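You operate a simulated robot arm through the tools that you are given. There is no shell and no other tool. Be economical: measure what you need, move in short steps, check, and stop when the job is done.

Carry out the task below with a simulated robot arm. There is one attempt and no reset: what you move stays moved.

TASK
Take the orange tin and leave it on top of the blue box.
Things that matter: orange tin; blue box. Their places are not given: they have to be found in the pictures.

It is judged by the outcome, as a careful person would: the job done as asked, and still so three seconds after it is handed in. It fails if anything else is knocked over, pushed out of place, dropped, spilled or broken.

THE ROBOT
A 7-joint arm with a two-finger parallel gripper, fixed in place. Base frame: the origin is at the foot of the arm, x ahead of it, y to its left, z up; the work surface is at about z = 80. Lengths are in cm, angles in rad, forces in N, time in s.
With the tool pointing down near the work surface it reaches from about 30 to 70 cm from the base axis. Its first joint turns from -1.152 to 1.152 rad. Payload 1.57 kg.
Tool frame: the origin (TCP) lies between the finger pads and is the grasp point; the fingertips stand 3 cm ahead of it; z points along the fingers, y is the line along which they close. The gripper opens to 11 cm. The fingers are 2.4 cm wide and 1.2 cm thick; the gripper's body (4.8 by 11.2 cm) begins 7.8 cm behind the TCP.
Orientation is that of the tool frame in the base frame, as a unit quaternion [w, x, y, z]. With the fingers straight down and closing along the base's y, the tool's x points along the base's -x, its y along +y and its z along -z.

THE INTERFACE
- The arm moves only by the tool send_rows. Its argument "rows" is one flat list of numbers, 5 for each row, row after row: the opening, from 0 (shut) to 1 (fully open), then the shift along the tool's x, y, z in cm, then the turn about the tool's z in rad. In form: [claw, tx, ty, tz, spin, claw, tx, ty, tz, spin, ...]. A call has 1 to 8 rows; each row shifts and turns the commanded pose from where the row before left it, along the tool's axes as they then stand. A row lasts 0.2 s, in which the tool goes at most 5 cm and 0.15 rad; a call with a longer step from one row to the next is refused whole, and so is a gripper value outside its range. A pose out of reach is approached as far as the arm can. The call stops where the force on the tool passes 40 N (or 10 N more than at its start, if that is more) or the arm is blocked; 0.2 s more then pass. The fingers move at their own pace (about 10.8 cm/s each) and stop on an object; they squeeze with about 30 N. The grip force told is the motor's: it shows also when the fingers shut on nothing. Time passes only in rows, and 0.2 s behind the last, so rows that do not move let the fingers close. It gives the time, the measured TCP pose, the force on the tool (base axes), the opening and the grip force at its end, in the units of the frame above (readings bear some noise).
- Cameras (640 x 400 px; columns grow to the right, rows downward): "scene" is fixed at [16.51, -39.03, 140.62]; the picture's right is [0.78, -0.62, 0.00], its down [-0.34, -0.43, -0.83] and it looks along [0.52, 0.65, -0.55] (base axes); focal length 335 px, centre (320, 200). "wrist" rides on the gripper at [-3.6, 0, -8] in the tool frame; the picture's right is [0.00, -1.00, 0.00], its down [0.97, 0.00, -0.24] and it looks along [0.24, 0.00, 0.97] (tool axes); focal length 218 px, centre (320, 200).
- camera(camera): a new picture of that camera. No time passes.
- point_at(camera, pixels): for up to 12 pixels [column, row] of the newest picture of that camera ("zoom" is the newest enlarged one), the place [x, y, z] in the base frame of the surface seen there, good to about 0.2 cm. No time passes.
- close_up(camera, box): a new picture of the part [left, top, right, bottom] of that camera's present view, enlarged. No time passes.
- close_job(): hands the job in; it is judged then, once.

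Work in short steps. Measure before you move; look again where a grasp or a placing could have gone wrong, and mend it. You have 60 turns and 24 pictures in all, the two below and enlarged ones among them. Open the gripper and draw the arm clear of the work before you hand the job in, unless the task says otherwise; then end with one line.

The tools are called after "Request:" as a command line: name --argument value ..., lists and objects as JSON in quotes. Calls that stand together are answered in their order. send_rows: Moves the arm, as the interface text tells. Its arguments: {"type":"object","properties":{"rows":{"type":"array","items":{"type":"number"}}},"required":["rows"]} The other tools are called the same way: camera (camera) takes a picture; point_at (camera, pixels) gives the place of the surface under pixels of a picture; close_up (camera, box) takes an enlarged picture of a part of a camera's view; close_job () hands the job in.

At the start:

```text
time_s: 0.0
position: [48.41, 6.34, 108.75]
orientation: [0.001, 0.001, 1.0, 0.0]
ft_force: [0.4, 0.0, -0.7]
opening: 11.01
finger_force: 0.1
```

scene: 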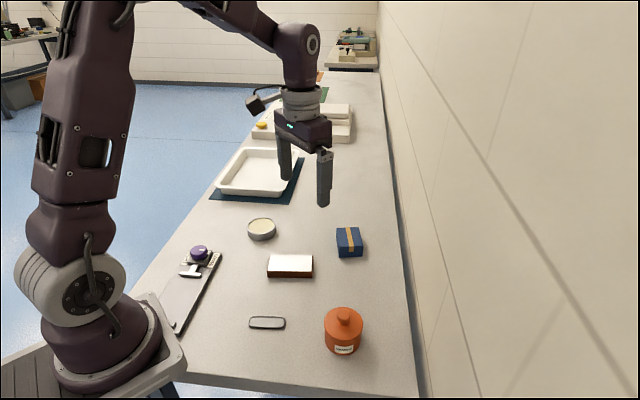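
wrist: 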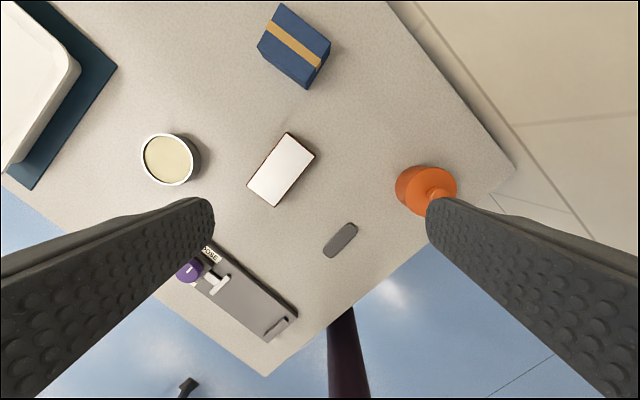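

The orange tin is near scene (343,332) and the blue box near (349,242). I'll enlarge that part and measure points on both.

Request:
close_up --camera "scene" --box '[240, 210, 400, 370]'

Request:
point_at --camera "scene" --pixels '[[343, 313], [343, 322], [326, 330], [361, 330], [343, 333], [344, 350], [337, 229], [358, 229], [363, 242], [340, 243], [341, 257], [363, 255]]'

Request:
point_at --camera "wrist" --pixels '[[400, 185], [410, 170], [435, 190], [440, 170], [455, 185], [280, 5], [329, 42], [307, 70], [259, 45], [306, 87], [420, 210], [290, 38]]'

```text
2.50 times, centred on (320, 290) of scene
```

zoom: 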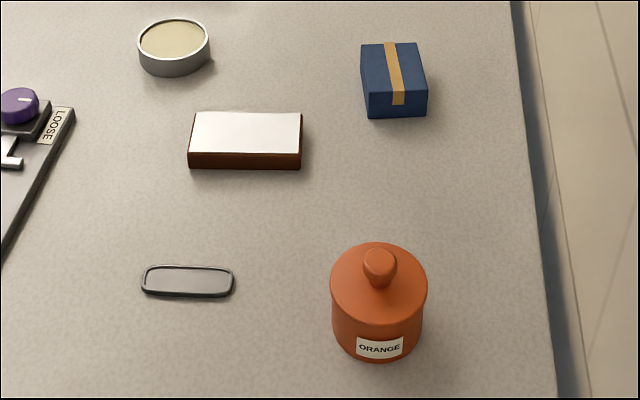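

```text
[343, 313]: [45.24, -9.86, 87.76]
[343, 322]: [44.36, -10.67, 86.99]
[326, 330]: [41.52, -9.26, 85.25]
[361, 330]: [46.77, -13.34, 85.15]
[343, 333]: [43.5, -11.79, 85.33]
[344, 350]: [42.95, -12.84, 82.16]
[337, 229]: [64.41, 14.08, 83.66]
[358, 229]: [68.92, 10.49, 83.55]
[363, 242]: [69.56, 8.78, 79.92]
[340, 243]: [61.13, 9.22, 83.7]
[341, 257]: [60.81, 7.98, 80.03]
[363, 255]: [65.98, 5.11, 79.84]
```

```text
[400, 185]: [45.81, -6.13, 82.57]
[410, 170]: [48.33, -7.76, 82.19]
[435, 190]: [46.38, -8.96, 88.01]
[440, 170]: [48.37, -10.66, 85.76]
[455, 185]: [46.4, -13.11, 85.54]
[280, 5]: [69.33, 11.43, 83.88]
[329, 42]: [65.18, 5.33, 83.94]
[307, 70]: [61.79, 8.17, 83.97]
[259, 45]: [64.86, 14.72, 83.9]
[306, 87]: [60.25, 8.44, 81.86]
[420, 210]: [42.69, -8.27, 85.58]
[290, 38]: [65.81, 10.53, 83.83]
```

The tin's lid centre is near (45.0,-10.2), and the box centre is near (65.3,9.9) with its top at z≈83.9. Next I'll check where the wall is and move above the tin at the current height.

Request:
point_at --camera "scene" --pixels '[[384, 330], [400, 330], [430, 330], [392, 230], [400, 230], [420, 230], [405, 210]]'

Request:
send_rows --rows '[1, 0.9, -4.1, 0, 0, 1, 0.9, -4.1, 0, 0, 1, 0.8, -4.1, 0, 0, 1, 0.8, -4.2, 0, 0, 1, 0, 0, 4, 0, 1, 0, 0, 4, 0, 1, 0, 0, 0, 0]'

Request:
camera --camera "wrist"

```text
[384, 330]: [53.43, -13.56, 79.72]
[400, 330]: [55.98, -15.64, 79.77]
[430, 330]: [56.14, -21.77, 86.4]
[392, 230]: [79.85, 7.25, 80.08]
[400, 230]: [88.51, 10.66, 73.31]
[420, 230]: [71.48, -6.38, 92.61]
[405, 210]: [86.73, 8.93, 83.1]
```

```text
time_s: 1.6
position: [44.89, -10.25, 100.89]
orientation: [0.0, 0.001, 1.0, 0.0]
ft_force: [1.2, 0.3, -0.8]
opening: 10.99
finger_force: 0.2
```

```text
20 pictures are left
```

wrist: 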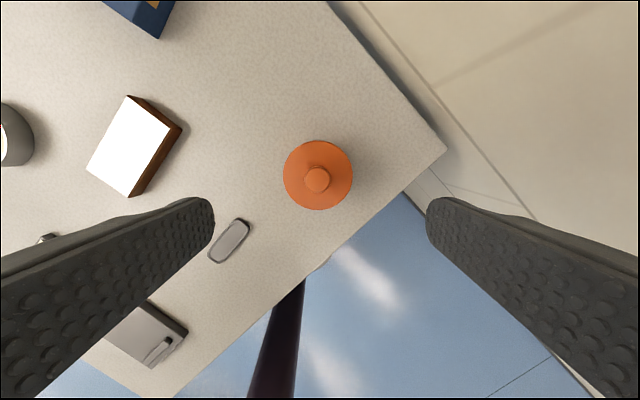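

The wall lies about 16 cm from both objects, so it's clear. The tin's lid now shows as a circle around (318,175), and I'll measure its rim precisely.

Request:
point_at --camera "wrist" --pixels '[[286, 175], [350, 175], [318, 143], [318, 207], [296, 153], [340, 153], [296, 197], [340, 197], [317, 179]]'

Request:
close_up --camera "scene" --box '[310, 295, 374, 360]'

```text
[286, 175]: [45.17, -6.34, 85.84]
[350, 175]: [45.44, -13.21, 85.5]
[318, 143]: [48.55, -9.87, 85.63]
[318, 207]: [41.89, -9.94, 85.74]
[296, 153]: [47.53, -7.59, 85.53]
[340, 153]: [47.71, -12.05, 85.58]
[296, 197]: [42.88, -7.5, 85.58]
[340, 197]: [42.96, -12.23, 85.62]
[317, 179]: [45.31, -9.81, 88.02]
```

```text
6.15 times, centred on (342, 328) of scene
```

zoom: 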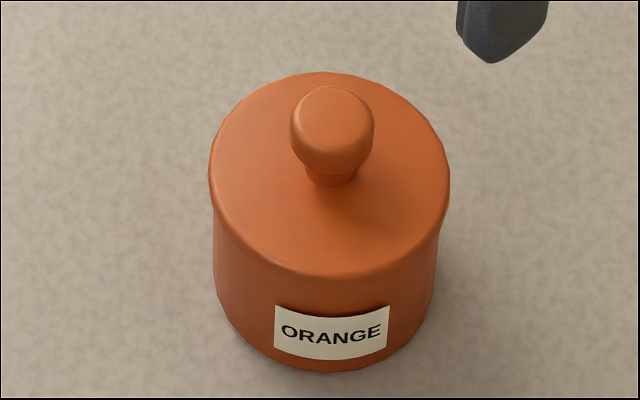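

The lid centre is (45.2,-9.87) with a radius of about 3.45, its top is at 85.6 and the knob top is at 88. I'll lower with open fingers until the tips are just above the table.

Request:
send_rows --rows '[1, -0.3, 0.38, 0, 0, 1, 0, 0, 4, 0, 1, 0, 0, 4, 0, 1, 0, 0, 4, 0, 1, 0, 0, 3, 0, 1, 0, 0, 2, 0, 1, 0, 0, 0, 0]'

Request:
camera --camera "scene"

```text
time_s: 3.2
position: [45.43, -9.73, 83.72]
orientation: [0.0, -0.001, 1.0, 0.0]
ft_force: [-1.2, -0.6, 0.8]
opening: 11.01
finger_force: 0.1
```

```text
18 pictures are left
```

scene: 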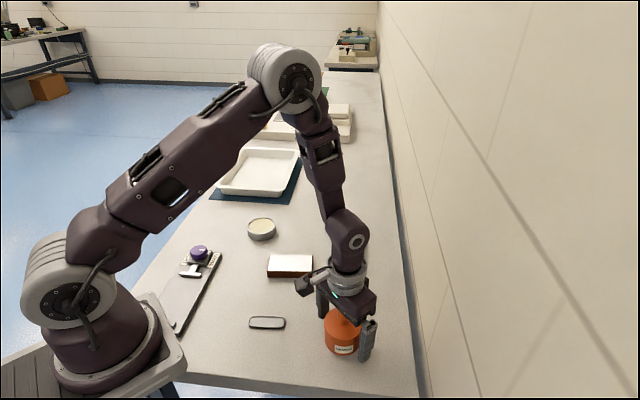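

The fingers straddle the tin and are clear of everything else. I'll close them gradually.

Request:
send_rows --rows '[0.8, 0.2, -0.1, 0, 0, 0.7, 0, 0, 0, 0, 0.6, 0, 0, 0, 0, 0.5, 0, 0, 0, 0, 0.4, 0, 0, 0, 0, 0.4, 0, 0, 0, 0]'

Request:
close_up --camera "scene" --box '[280, 260, 400, 370]'

```text
time_s: 4.6
position: [45.08, -9.76, 83.84]
orientation: [0.0, 0.0, 1.0, 0.0]
ft_force: [-0.5, -1.6, 1.2]
opening: 7.36
finger_force: 29.9
```

```text
3.64 times, centred on (340, 315) of scene
```

zoom: 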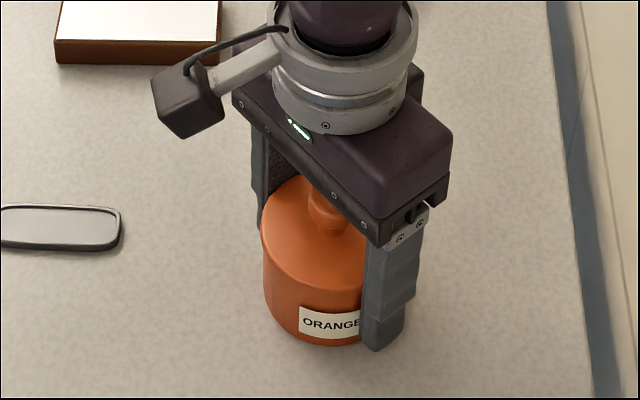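

The fingers stopped at 7.36 cm with 30 N, which may be on the lid rim. I'll lift a little to see whether the body comes up with it.

Request:
send_rows --rows '[0.4, 0, 0, -0.4, 0, 0.4, 0, 0, -0.5, 0, 0.4, 0, 0, -0.6, 0, 0.4, 0, 0, 0, 0]'

Request:
close_up --camera "scene" --box '[280, 260, 400, 370]'

```text
time_s: 5.6
position: [44.94, -9.88, 85.33]
orientation: [0.0, 0.0, 1.0, -0.001]
ft_force: [0.0, 0.8, -0.6]
opening: 7.34
finger_force: 27.7
```

```text
3.64 times, centred on (340, 315) of scene
```

zoom: 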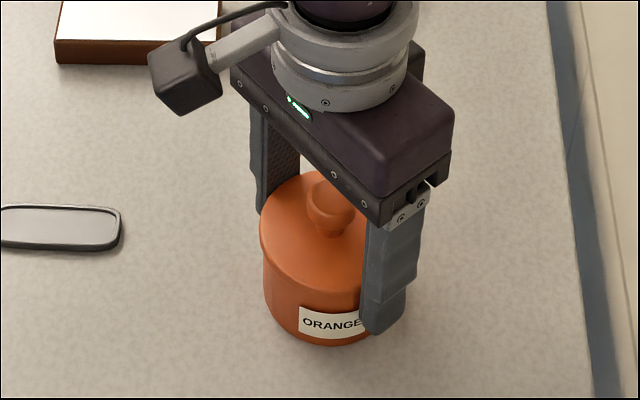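

The label at (328,322) didn't move, but the lid seems to have risen. I'll check the heights.

Request:
point_at --camera "zoom" --pixels '[[275, 225], [300, 190], [300, 250], [290, 300], [275, 260], [275, 275], [325, 322], [310, 340], [320, 195], [345, 270], [345, 285], [345, 300]]'

Request:
close_up --camera "scene" --box '[320, 310, 368, 358]'

```text
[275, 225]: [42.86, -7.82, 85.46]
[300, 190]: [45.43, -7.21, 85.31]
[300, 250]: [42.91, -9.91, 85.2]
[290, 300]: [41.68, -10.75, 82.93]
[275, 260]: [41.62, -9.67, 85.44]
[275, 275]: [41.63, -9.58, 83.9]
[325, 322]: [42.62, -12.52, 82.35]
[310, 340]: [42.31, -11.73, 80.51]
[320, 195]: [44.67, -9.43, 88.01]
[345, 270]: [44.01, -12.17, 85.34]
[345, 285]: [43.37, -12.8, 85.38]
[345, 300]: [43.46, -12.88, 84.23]
```

```text
8.33 times, centred on (344, 334) of scene
```

zoom: 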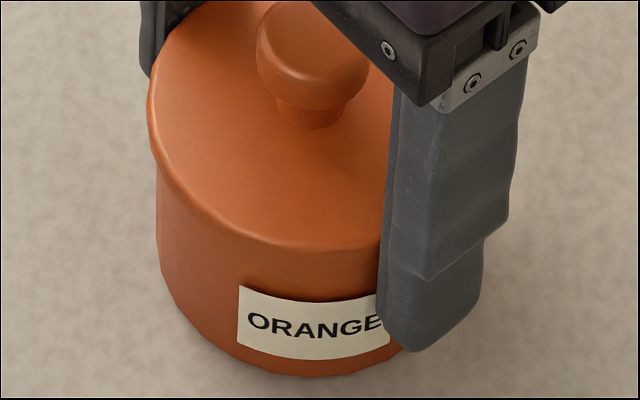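

The lid top is still at 85.4 and the knob at 88.0, so the fingers slid up and the tin stayed put. I'll go back down, squeeze with a full close command, lift by a very small amount, and read the force.

Request:
send_rows --rows '[0.7, 0, 0, 0, 0, 0.8, 0, 0, 0, 0, 0.8, -0.1, 0, 0.8, 0, 0.8, 0, 0, 1.0, 0, 0.8, 0, 0, 0, 0, 0, 0, 0, 0, 0, 0, 0, 0, 0, 0, 0, 0, 0, 0, 0]'

Request:
send_rows --rows '[0, 0, 0, 0, 0, 0, 0, 0, -0.3, 0]'

Request:
send_rows --rows '[0, 0, 0, -0.3, 0]'

Request:
close_up --camera "scene" --box '[320, 310, 368, 358]'

```text
time_s: 7.4
position: [45.26, -9.72, 83.52]
orientation: [0.0, 0.0, 1.0, 0.0]
ft_force: [0.0, 0.5, 0.0]
opening: 7.33
finger_force: 29.8
```

```text
time_s: 8.0
position: [45.2, -9.82, 83.94]
orientation: [0.0, 0.0, 1.0, 0.0]
ft_force: [-0.3, -1.0, -1.3]
opening: 7.32
finger_force: 29.8
```

```text
time_s: 8.4
position: [45.13, -9.78, 84.15]
orientation: [0.0, -0.001, 1.0, 0.0]
ft_force: [-0.1, -0.6, -0.3]
opening: 7.3
finger_force: 30.6
```

```text
8.33 times, centred on (344, 334) of scene
```

zoom: 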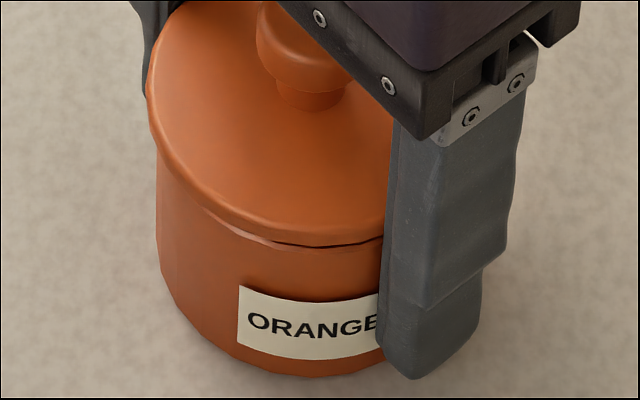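

A gap shows under the lid at (290,240), so the lid is loose and the fingers only hold its rim. I'll seat it again, release, and rise. Then I'll take the lid off by its knob, move the body, and put the lid back on.

Request:
send_rows --rows '[0, 0, 0, 0.3, 0, 0, 0, 0, 0.35, 0, 0, 0, 0, 0, 0, 0.75, 0, 0, 0, 0, 0.9, 0, 0, 0, 0, 1, 0, 0, 0, 0]'

Request:
send_rows --rows '[1, 0, 0, -3, 0, 1, 0, 0, -4, 0, 1, 0, 0, -4, 0, 1, 0, 0, -3, 0, 1, 0, 0, 0, 0]'

Request:
camera --camera "wrist"

Request:
close_up --camera "scene" --box '[320, 300, 368, 358]'

```text
time_s: 9.8
position: [45.15, -9.71, 83.45]
orientation: [0.0, -0.001, 1.0, 0.0]
ft_force: [0.4, -0.3, 0.4]
opening: 10.99
finger_force: 0.0
```

```text
time_s: 11.0
position: [45.12, -9.89, 97.42]
orientation: [0.001, 0.0, 1.0, 0.0]
ft_force: [0.1, 0.0, 0.6]
opening: 10.98
finger_force: 0.1
```

```text
13 pictures are left
```

wrist: 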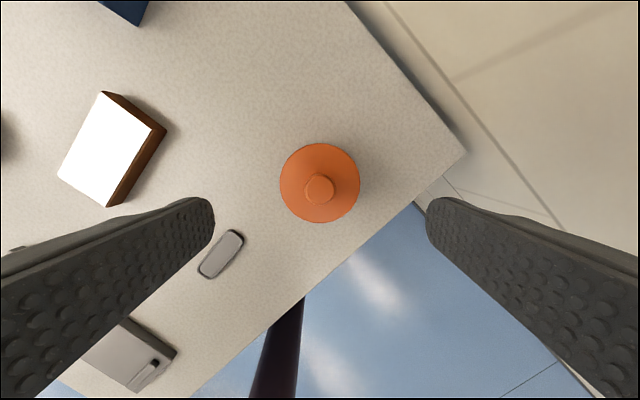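

```text
6.90 times, centred on (344, 329) of scene
```

zoom: 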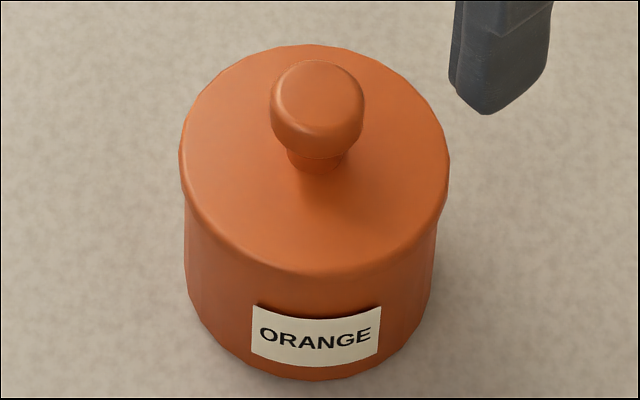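

The lid is seated again. I'll measure the knob around wrist (319,188), the lid rim, and the free table where the lid will go.

Request:
point_at --camera "wrist" --pixels '[[319, 188], [309, 188], [330, 188], [319, 178], [319, 198], [283, 183], [357, 183], [320, 147], [320, 219], [240, 90], [165, 130], [270, 70]]'

```text
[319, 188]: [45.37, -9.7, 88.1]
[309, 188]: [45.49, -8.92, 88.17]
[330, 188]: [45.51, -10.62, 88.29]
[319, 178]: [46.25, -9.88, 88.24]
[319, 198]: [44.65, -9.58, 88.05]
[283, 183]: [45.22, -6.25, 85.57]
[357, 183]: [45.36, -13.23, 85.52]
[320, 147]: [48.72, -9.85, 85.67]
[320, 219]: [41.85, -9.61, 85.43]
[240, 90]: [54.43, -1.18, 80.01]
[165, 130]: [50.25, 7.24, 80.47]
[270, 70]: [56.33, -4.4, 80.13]
```

The knob centre is (45.4,-9.75) with its top at 88.15, and the lid top is at 85.55. I'll narrow the gripper, lower the tips to about 85.95, and close on the knob.

Request:
send_rows --rows '[0.6, -0.2, 0.1, 0, 0, 0.5, 0, 0, 4, 0, 0.5, 0, 0, 3, 0, 0.5, 0, 0, 1.45, 0, 0.5, 0, 0, 0, 0]'

Request:
send_rows --rows '[0.3, 0, 0, 0, 0, 0.15, 0, 0, 0, 0, 0.05, 0, 0, 0, 0, 0.05, 0, 0, 0, 0]'

```text
time_s: 12.2
position: [45.34, -9.73, 88.81]
orientation: [-0.001, 0.0, 1.0, 0.0]
ft_force: [-0.7, -0.1, 0.3]
opening: 5.49
finger_force: 0.0
```

```text
time_s: 13.2
position: [45.36, -9.57, 89.09]
orientation: [0.0, -0.001, 1.0, 0.0]
ft_force: [-1.0, -0.5, 0.0]
opening: 2.38
finger_force: 30.2
```

The knob is held at 2.38 cm. I'll lift the lid straight up, slowly at first, and check.

Request:
send_rows --rows '[0.05, 0, 0, -0.6, 0, 0.05, 0, 0, -1, 0, 0.05, 0, 0, -1.5, 0, 0.05, 0, 0, -1.5, 0, 0.05, 0, 0, -1.5, 0, 0.05, 0, 0, 0, 0]'

Request:
close_up --camera "scene" --box '[270, 250, 400, 370]'

```text
time_s: 14.6
position: [45.39, -9.67, 95.01]
orientation: [0.0, 0.0, 1.0, 0.0]
ft_force: [-1.2, -0.6, -0.5]
opening: 2.34
finger_force: 29.8
```

```text
3.33 times, centred on (335, 310) of scene
```

zoom: 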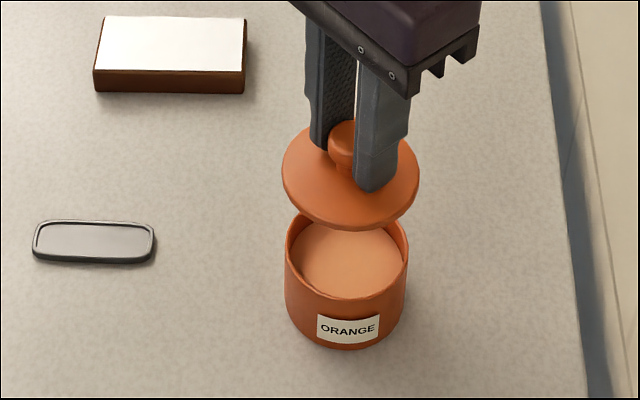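

The lid came off cleanly and the tin underneath is full and upright. I'll carry the lid to the free spot near (55,-2.5) and lower it close to the table.

Request:
send_rows --rows '[0.05, -2.4, 1.8, -0.5, 0, 0.05, -2.4, 1.8, 0, 0, 0.05, -2.4, 1.8, 0, 0, 0.05, -2.4, 1.8, 0, 0, 0.05, 0, 0, 3, 0, 0.05, 0, 0, 4, 0, 0.05, 0, 0, 3.2, 0, 0.05, 0, 0, 0, 0]'

Request:
close_up --camera "scene" --box '[270, 240, 400, 360]'

```text
time_s: 16.4
position: [54.99, -2.59, 85.45]
orientation: [0.0, 0.0, 1.0, 0.0]
ft_force: [-0.5, -0.3, -0.5]
opening: 2.37
finger_force: 29.8
```

```text
3.33 times, centred on (335, 300) of scene
```

zoom: 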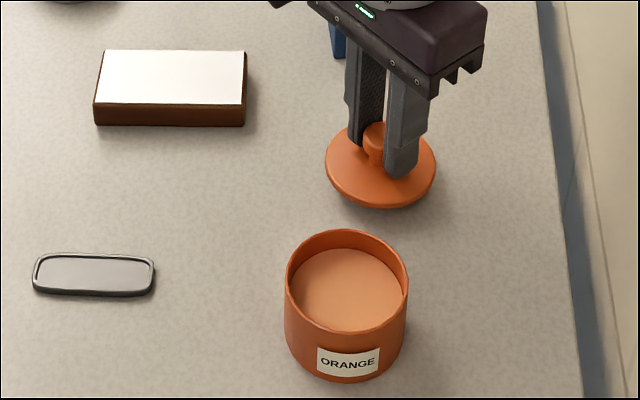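

The lid hangs about 1 cm above the table, clear of everything. I'll lower it in small steps until I feel contact.

Request:
send_rows --rows '[0.05, 0, 0, 0.3, 0, 0.05, 0, 0, 0.3, 0, 0.05, 0, 0, 0.2, 0, 0.05, 0, 0, 0, 0]'

Request:
send_rows --rows '[0.05, 0, 0, 0.2, 0, 0.05, 0, 0, 0, 0]'

Request:
point_at --camera "scene" --pixels '[[342, 291], [348, 296]]'

```text
time_s: 17.4
position: [54.98, -2.42, 84.56]
orientation: [0.0, 0.0, 1.0, 0.001]
ft_force: [0.7, -0.2, 0.3]
opening: 2.37
finger_force: 30.1
```

```text
time_s: 18.0
position: [54.97, -2.46, 84.44]
orientation: [0.0, 0.0, 1.0, 0.0]
ft_force: [-0.5, 0.1, 4.6]
opening: 2.35
finger_force: 30.1
```

```text
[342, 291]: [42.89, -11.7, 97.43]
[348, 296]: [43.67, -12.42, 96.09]
```

The 4.6 N force shows the lid is on the table at TCP 84.45. I'll release it, rise, and return above the tin body.

Request:
send_rows --rows '[0.2, 0, 0, 0, 0, 0.4, 0, 0, 0, 0, 0.5, 0, 0, 0, 0, 0.5, 0, 0, -3, 0, 0.5, 0, 0, -5, 0, 0.5, 0, 0, -5, 0]'

Request:
send_rows --rows '[1, 2.4, -1.85, 0, 0, 1, 2.4, -1.85, 0, 0, 1, 2.4, -1.85, 0, 0, 1, 2.4, -1.85, 0, 0, 1, 0, 0, 0, 0]'

Request:
camera --camera "wrist"

```text
time_s: 19.4
position: [54.87, -2.57, 97.4]
orientation: [0.0, 0.0, 1.0, 0.0]
ft_force: [-0.7, 0.3, 0.3]
opening: 5.49
finger_force: 0.0
```

```text
time_s: 20.6
position: [45.31, -10.14, 97.47]
orientation: [-0.001, 0.0, 1.0, 0.0]
ft_force: [0.5, 0.2, 0.4]
opening: 10.98
finger_force: 0.0
```

```text
9 pictures are left
```

wrist: 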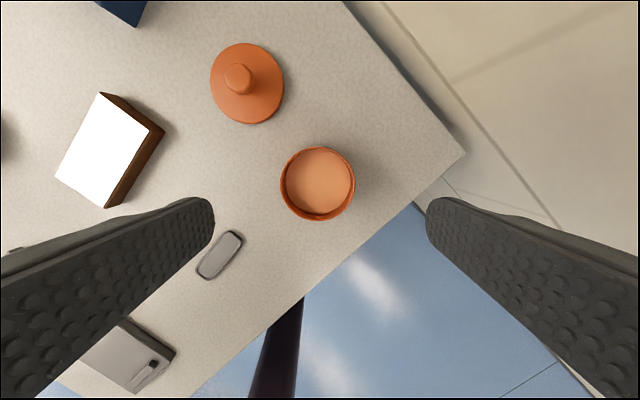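

The open tin's rim is around (317,183) and the lid lies flat near (247,83). I'll measure both.

Request:
point_at --camera "wrist" --pixels '[[282, 183], [353, 183], [317, 149], [317, 217], [317, 183], [213, 90], [281, 90], [245, 45], [250, 121], [238, 77]]'

```text
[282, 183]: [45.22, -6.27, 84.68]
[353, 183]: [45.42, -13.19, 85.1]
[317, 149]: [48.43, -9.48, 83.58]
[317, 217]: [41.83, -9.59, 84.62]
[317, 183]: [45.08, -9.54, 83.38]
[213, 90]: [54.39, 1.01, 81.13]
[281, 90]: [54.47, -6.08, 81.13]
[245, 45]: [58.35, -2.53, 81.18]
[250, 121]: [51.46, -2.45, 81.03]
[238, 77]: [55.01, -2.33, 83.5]
```

The tin centre is (45.2,-9.75). I'll descend around the body and grip it gently.

Request:
send_rows --rows '[1, 0.05, 0.3, 0, 0, 1, 0, 0, 4, 0, 1, 0, 0, 4, 0, 1, 0, 0, 4, 0, 1, 0, 0, 1.8, 0, 1, 0, 0, 0, 0]'

Request:
send_rows --rows '[0.8, 0, 0, 0, 0, 0.7, 0, 0, 0, 0, 0.6, 0, 0, 0, 0, 0.5, 0, 0, 0, 0, 0.4, 0, 0, 0, 0, 0.4, 0, 0, 0, 0]'

Request:
send_rows --rows '[0.4, 0, 0, -0.4, 0, 0.4, 0, 0, -0.6, 0, 0.4, 0, 0, -1, 0, 0.4, 0, 0, -1, 0, 0.4, 0, 0, 0, 0]'

Request:
close_up --camera "scene" --box '[270, 240, 400, 360]'

```text
time_s: 22.0
position: [45.3, -9.69, 83.56]
orientation: [0.001, -0.001, 1.0, 0.0]
ft_force: [-0.4, 0.2, -0.1]
opening: 11.02
finger_force: 0.0
```

```text
time_s: 23.4
position: [45.35, -9.63, 83.66]
orientation: [0.0, 0.0, 1.0, 0.0]
ft_force: [-0.2, 0.2, 2.7]
opening: 7.16
finger_force: 30.0
```

```text
time_s: 24.6
position: [45.21, -9.58, 86.63]
orientation: [0.0, -0.001, 1.0, 0.0]
ft_force: [0.5, -1.0, -1.2]
opening: 7.14
finger_force: 29.8
```

```text
3.33 times, centred on (335, 300) of scene
```

zoom: 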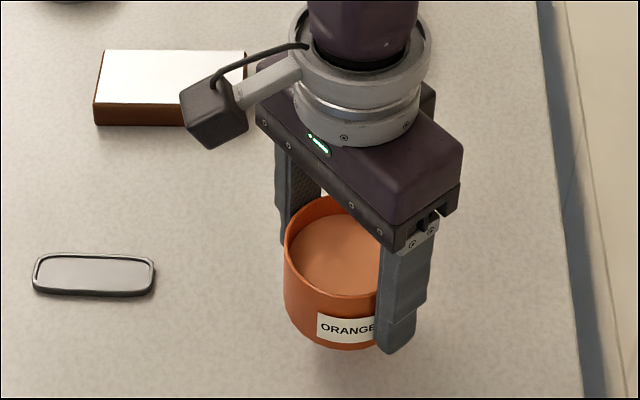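

The tin body is off the table and level. I'll raise it more and re-measure the box top from an enlarged scene view.

Request:
send_rows --rows '[0.4, 0, 0, -1, 0, 0.4, 0, 0, -2, 0, 0.4, 0, 0, -2, 0, 0.4, 0, 0, -1.5, 0, 0.4, 0, 0, 0, 0]'

Request:
close_up --camera "scene" --box '[325, 218, 373, 266]'

```text
time_s: 25.8
position: [45.36, -9.63, 93.06]
orientation: [0.0, 0.001, 1.0, 0.0]
ft_force: [0.7, -0.3, -1.5]
opening: 7.15
finger_force: 30.2
```

```text
8.33 times, centred on (349, 242) of scene
```

zoom: 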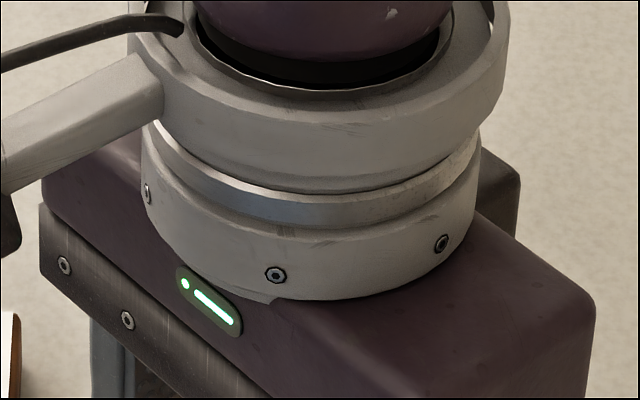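

The arm hides the box from this side. I'll carry the tin part of the way and measure the box with the wrist camera.

Request:
send_rows --rows '[0.4, -0.8, 0.8, 0, 0, 0.4, -1.6, 1.6, 0, 0, 0.4, -1.8, 1.8, 0, 0, 0.4, -1.8, 1.8, 0, 0, 0.4, -1.8, 1.8, 0, 0, 0.4, -1.4, 1.4, 0, 0, 0.4, -0.8, 0.8, 0, 0, 0.4, 0, 0, 0, 0]'

Request:
camera --camera "wrist"

```text
time_s: 27.6
position: [55.37, 0.49, 93.03]
orientation: [0.0, 0.0, 1.0, 0.0]
ft_force: [0.0, -0.4, -1.9]
opening: 7.16
finger_force: 29.6
```

```text
6 pictures are left
```

wrist: 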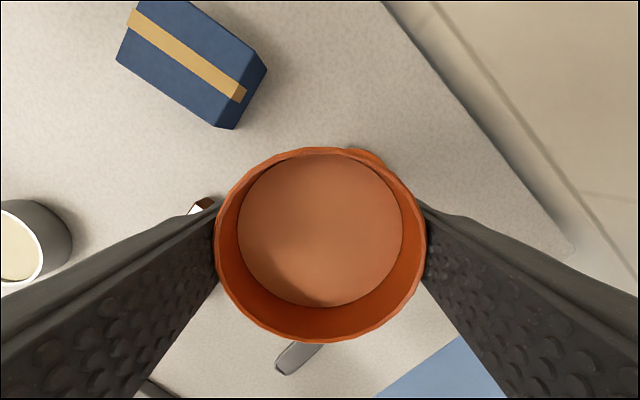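

The box's top corners show at about (253,51), (215,125) and (118,60). I'll measure them.

Request:
point_at --camera "wrist" --pixels '[[253, 52], [216, 123], [119, 60], [140, 4], [200, 4], [180, 50], [262, 70], [235, 126], [225, 90]]'

```text
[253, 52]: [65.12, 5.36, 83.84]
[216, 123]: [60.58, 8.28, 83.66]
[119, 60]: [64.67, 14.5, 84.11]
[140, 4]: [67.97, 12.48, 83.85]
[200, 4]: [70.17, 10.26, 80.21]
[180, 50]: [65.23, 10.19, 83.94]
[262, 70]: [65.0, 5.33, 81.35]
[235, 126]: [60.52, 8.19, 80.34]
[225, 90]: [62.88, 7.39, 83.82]
```

The box top centre is (64.9,9.93) at z 83.85, about 5.4 × 7.4 cm. I'll carry the tin over it, keeping the bottom near z 89.4.

Request:
send_rows --rows '[0.4, -0.8, 0.8, 0, 0, 0.4, -1.6, 1.6, 0, 0, 0.4, -1.8, 1.8, 0, 0, 0.4, -1.8, 1.8, 0, 0, 0.4, -1.6, 1.6, 0, 0, 0.4, -1.3, 1.2, 0, 0, 0.4, -0.7, 0.7, 0, 0, 0.4, 0, 0, 0, 0]'

Request:
send_rows --rows '[0.4, 0, 0, 1, 0, 0.4, 0, 0, 1.5, 0, 0.4, 0, 0, 1.5, 0, 0.4, 0, 0, 0.8, 0, 0.4, 0, 0, 0, 0]'

Request:
close_up --camera "scene" --box '[290, 190, 400, 290]'

```text
time_s: 29.4
position: [64.93, 9.84, 93.07]
orientation: [-0.001, 0.0, 1.0, 0.001]
ft_force: [0.1, -0.2, -1.0]
opening: 7.13
finger_force: 30.5
```

```text
time_s: 30.6
position: [64.86, 9.73, 88.27]
orientation: [0.001, 0.0, 1.0, 0.001]
ft_force: [0.7, -0.4, -1.7]
opening: 7.14
finger_force: 30.1
```

```text
4.00 times, centred on (345, 240) of scene
```

zoom: 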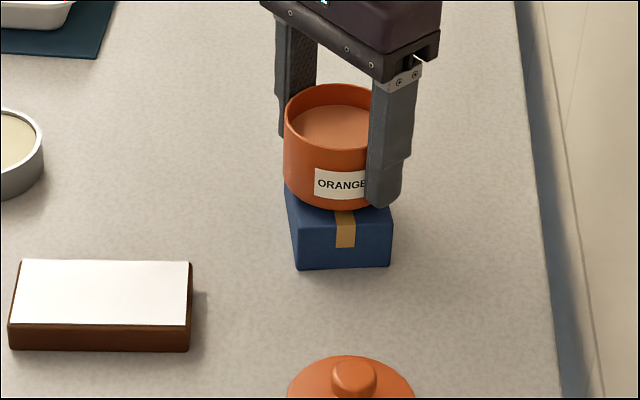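

The tin is centred just above the box. I'll lower it in small steps until it touches.

Request:
send_rows --rows '[0.4, 0, 0, 0.3, 0, 0.4, 0, 0, 0.2, 0, 0.4, 0, 0, 0, 0]'

Request:
send_rows --rows '[0.4, 0, 0, 0.2, 0, 0.4, 0, 0, 0, 0]'

```text
time_s: 31.4
position: [65.02, 9.94, 87.77]
orientation: [0.0, 0.0, 1.0, -0.001]
ft_force: [-0.6, 0.2, -1.6]
opening: 7.17
finger_force: 29.5
```

```text
time_s: 32.0
position: [65.03, 9.88, 87.54]
orientation: [0.001, 0.0, 1.0, 0.0]
ft_force: [0.4, -0.2, -1.6]
opening: 7.18
finger_force: 30.3
```

There's no contact yet, so I'll continue in 0.15 cm steps.

Request:
send_rows --rows '[0.4, 0, 0, 0.15, 0, 0.4, 0, 0, 0, 0]'

```text
time_s: 32.6
position: [64.96, 9.91, 87.49]
orientation: [0.001, 0.0, 1.0, 0.0]
ft_force: [-0.3, 0.2, -1.4]
opening: 7.17
finger_force: 29.6
```

Request:
send_rows --rows '[0.4, 0, 0, 0.15, 0, 0.4, 0, 0, 0, 0]'

```text
time_s: 33.2
position: [64.86, 9.83, 87.46]
orientation: [0.001, -0.001, 1.0, 0.0]
ft_force: [-5.0, -1.0, 15.8]
opening: 7.16
finger_force: 29.7
```

Contact is firm at 15.8 N. I'll ease up by 0.1 cm and open slowly.

Request:
send_rows --rows '[0.4, 0, 0, -0.1, 0, 0.4, 0, 0, 0, 0, 0.66, 0, 0, 0, 0, 0.72, 0, 0, 0, 0, 0.85, 0, 0, 0, 0, 1, 0, 0, 0, 0]'

Request:
send_rows --rows '[1, 0, 0, -2, 0, 1, 0, 0, -4, 0, 1, 0, 0, -4, 0, 1, 0, 0, -2, 0, 1, 2.45, -3.1, 0, 0, 1, 2.45, -3.1, 0, 0, 1, 2.45, -3.1, 0, 0, 1, 2.45, -3.1, 0, 0]'

Request:
camera --camera "wrist"

```text
time_s: 34.6
position: [65.01, 9.94, 87.35]
orientation: [0.0, 0.0, 1.0, -0.001]
ft_force: [0.5, -0.4, 1.1]
opening: 10.99
finger_force: 0.1
```

```text
time_s: 36.4
position: [55.09, -2.46, 99.4]
orientation: [0.0, 0.0, 1.0, 0.001]
ft_force: [-0.7, 0.8, -0.4]
opening: 11.0
finger_force: 0.0
```

```text
4 pictures are left
```

wrist: 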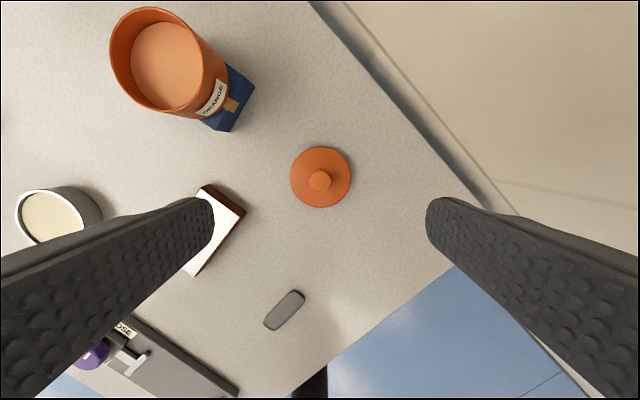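

The tin stands on the box. I'll measure its rim for the lid target, and the knob at (320,181).

Request:
point_at --camera "wrist" --pixels '[[320, 181], [312, 181], [328, 181], [112, 50], [201, 70], [150, 9], [165, 110], [165, 65], [126, 88], [192, 32]]'

Request:
point_at --camera "scene" --pixels '[[344, 215]]'

```text
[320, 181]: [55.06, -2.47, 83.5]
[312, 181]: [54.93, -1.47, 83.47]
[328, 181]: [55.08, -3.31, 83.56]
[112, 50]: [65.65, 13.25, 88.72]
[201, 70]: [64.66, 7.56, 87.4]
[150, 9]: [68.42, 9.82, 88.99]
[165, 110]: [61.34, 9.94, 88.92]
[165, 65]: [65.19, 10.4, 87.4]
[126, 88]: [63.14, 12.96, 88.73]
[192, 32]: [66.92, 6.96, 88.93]
```

```text
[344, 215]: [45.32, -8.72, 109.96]
```

The knob is at (55.05,-2.45) and the tin rim centre is (64.93,9.8) at z≈88.95. I'll descend and grip the knob.

Request:
send_rows --rows '[0.6, 0, 0.03, 4, 0, 0.5, 0, 0, 4, 0, 0.5, 0, 0, 4, 0, 0.5, 0, 0, 2.85, 0, 0.5, 0, 0, 0, 0]'

Request:
send_rows --rows '[0.3, 0, 0, 0, 0, 0.15, 0, 0, 0, 0, 0.05, 0, 0, 0, 0, 0.05, 0, 0, 0, 0]'

Request:
send_rows --rows '[0.05, 0, 0, -1, 0, 0.05, 0, 0, -2, 0, 0.05, 0, 0, -3, 0, 0.05, 0, 0, -3, 0, 0.05, 0, 0, -3, 0, 0.05, 0, 0, 0, 0]'

```text
time_s: 37.6
position: [55.0, -2.38, 84.41]
orientation: [-0.001, 0.0, 1.0, 0.0]
ft_force: [0.1, 0.1, -0.4]
opening: 5.49
finger_force: 0.1
```

```text
time_s: 38.6
position: [55.11, -2.31, 84.5]
orientation: [-0.001, 0.0, 1.0, 0.001]
ft_force: [-0.2, -0.5, -0.2]
opening: 2.35
finger_force: 29.8
```

```text
time_s: 40.0
position: [55.1, -2.48, 96.43]
orientation: [0.001, -0.001, 1.0, 0.0]
ft_force: [0.0, -0.5, 0.4]
opening: 2.36
finger_force: 30.2
```

The knob is held. I'll carry the lid over the tin at safe height, then lower to just above the rim and look.

Request:
send_rows --rows '[0.05, -1.2, 1.5, 0, 0, 0.05, -1.8, 2.3, 0, 0, 0.05, -1.9, 2.3, 0, 0, 0.05, -1.9, 2.3, 0, 0, 0.05, -1.8, 2.2, 0, 0, 0.05, -1.27, 1.6, 0, 0, 0.05, 0, 0, 0, 0]'

Request:
send_rows --rows '[0.05, 0, 0, 1.5, 0, 0.05, 0, 0, 1.1, 0, 0.05, 0, 0, 0, 0]'

Request:
close_up --camera "scene" --box '[310, 190, 390, 270]'

```text
time_s: 41.6
position: [64.94, 9.64, 96.69]
orientation: [0.001, 0.0, 1.0, 0.0]
ft_force: [-0.5, 0.4, -0.2]
opening: 2.34
finger_force: 30.1
```

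```text
time_s: 42.4
position: [64.93, 9.79, 93.94]
orientation: [0.0, 0.001, 1.0, 0.0]
ft_force: [0.2, 0.7, 0.5]
opening: 2.36
finger_force: 29.8
```

```text
5.00 times, centred on (350, 230) of scene
```

zoom: 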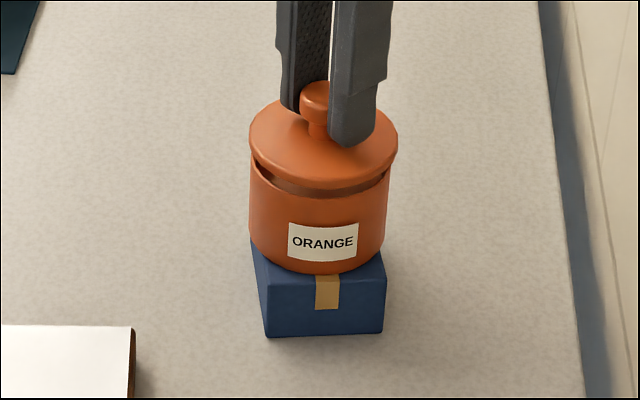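

The lid is about 1 cm up and roughly 0.2 cm right of the tin in the picture. I'll shift it (-0.12,+0.1) and lower to contact in small steps.

Request:
send_rows --rows '[0.05, 0.12, 0.1, 0, 0, 0.05, 0, 0, 0.3, 0, 0.05, 0, 0, 0.3, 0, 0.05, 0, 0, 0, 0]'

Request:
send_rows --rows '[0.05, 0, 0, 0.15, 0, 0.05, 0, 0, 0, 0]'

Request:
send_rows --rows '[0.05, 0, 0, 0.15, 0, 0.05, 0, 0, 0, 0]'

```text
time_s: 43.4
position: [64.92, 9.8, 93.37]
orientation: [0.0, 0.0, 1.0, 0.0]
ft_force: [0.1, 0.3, -0.3]
opening: 2.35
finger_force: 29.7
```

```text
time_s: 44.0
position: [64.87, 9.85, 93.32]
orientation: [0.001, 0.0, 1.0, 0.0]
ft_force: [-0.5, 0.2, 9.3]
opening: 2.33
finger_force: 30.0
```

```text
time_s: 44.6
position: [65.0, 9.89, 93.13]
orientation: [0.002, 0.0, 1.0, 0.0]
ft_force: [-0.4, 2.0, 22.6]
opening: 2.35
finger_force: 30.3
```

Contact force has reached 22.6 N near the expected seating height. I'll ease off slightly and look at how the lid sits before releasing.

Request:
send_rows --rows '[0.05, 0, 0, -0.12, 0, 0.05, 0, 0, 0, 0]'

Request:
close_up --camera "scene" --box '[315, 195, 375, 255]'

```text
time_s: 45.2
position: [64.8, 9.75, 93.07]
orientation: [0.0, 0.0, 1.0, -0.001]
ft_force: [0.3, 0.3, 14.5]
opening: 2.34
finger_force: 30.3
```

```text
6.67 times, centred on (345, 225) of scene
```

zoom: 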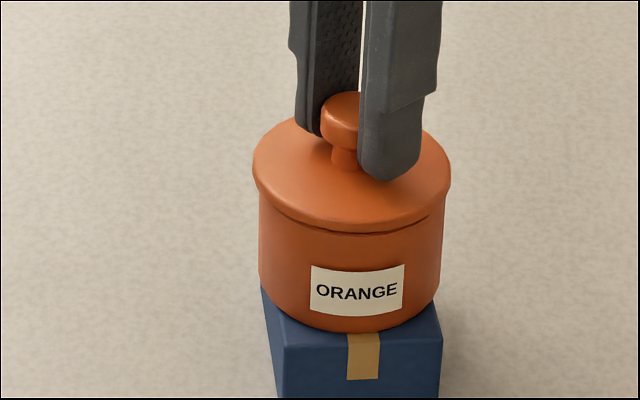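

The lid is centred, with just a thin line at the right front (400,228). I'll ease off, release the knob, and rise straight up.

Request:
send_rows --rows '[0.05, 0, 0, -0.1, 0, 0.05, 0, 0, 0, 0, 0.2, 0, 0, 0, 0, 0.3, 0, 0, 0, 0, 0.45, 0, 0, 0, 0, 0.45, 0, 0, 0, 0]'

Request:
send_rows --rows '[0.45, 0, 0, -1.5, 0, 0.45, 0, 0, -3, 0, 0.45, 0, 0, -4, 0, 0.45, 0, 0, -4, 0, 0.45, 2, 0, 0, 0, 0.45, 3, 0, 0, 0, 0.45, 3, 0, 0, 0, 0.45, 2, 0, 0, 0]'

Request:
close_up --camera "scene" --box '[315, 195, 375, 255]'

```text
time_s: 46.6
position: [64.96, 9.95, 93.3]
orientation: [-0.001, -0.001, 1.0, -0.001]
ft_force: [0.1, 0.5, 0.5]
opening: 4.98
finger_force: 0.1
```

```text
time_s: 48.4
position: [54.89, 9.88, 105.79]
orientation: [0.0, 0.0, 1.0, 0.0]
ft_force: [-0.6, 0.7, -0.3]
opening: 4.93
finger_force: 0.1
```

```text
6.67 times, centred on (345, 225) of scene
```

zoom: 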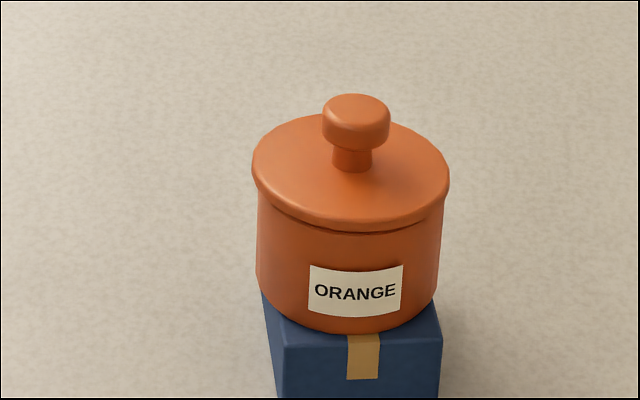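

The lid sits level on the tin. I'll check its flatness by measuring heights around it.

Request:
point_at --camera "zoom" --pixels '[[275, 165], [430, 165], [350, 210], [300, 130], [410, 135], [355, 105], [270, 195], [262, 250], [400, 300], [295, 340]]'

Request:
camera --camera "scene"

```text
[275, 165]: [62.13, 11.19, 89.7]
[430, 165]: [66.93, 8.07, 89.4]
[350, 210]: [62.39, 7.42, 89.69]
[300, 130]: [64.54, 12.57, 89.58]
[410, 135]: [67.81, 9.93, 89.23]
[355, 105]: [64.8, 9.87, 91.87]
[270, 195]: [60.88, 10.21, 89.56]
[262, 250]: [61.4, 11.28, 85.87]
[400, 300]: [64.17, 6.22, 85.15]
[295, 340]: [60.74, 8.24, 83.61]
```

```text
0 pictures are left
```

scene: 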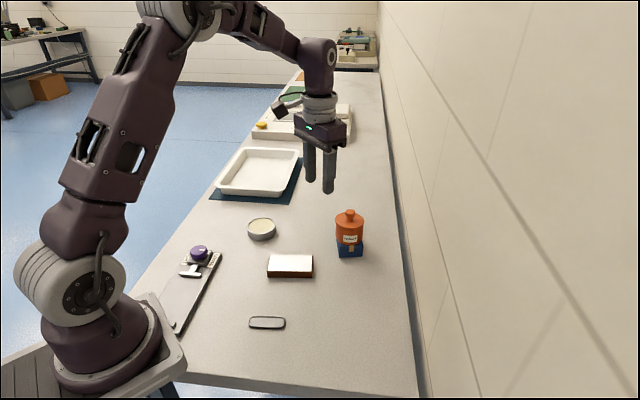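

The lid top reads 89.2–89.7 all round, the tin stands on the box with its lid on, and everything else looks undisturbed. I'll open the gripper fully, draw away a little more, and hand the job in.

Request:
send_rows --rows '[0.7, 2, 0, -2, 0, 1, 2, 0, -2, 0, 1, 0, 0, 0, 0, 1, 0, 0, 0, 0]'

Request:
close_job

```text
time_s: 49.4
position: [50.92, 9.77, 109.92]
orientation: [0.0, 0.0, 1.0, 0.0]
ft_force: [-0.1, -0.2, -0.4]
opening: 10.98
finger_force: 0.1
```

```text
The job is handed in.
```

The orange tin is standing on top of the blue box with its lid back on; the lid was loose, so I moved it separately, and nothing else looked disturbed in the last picture.
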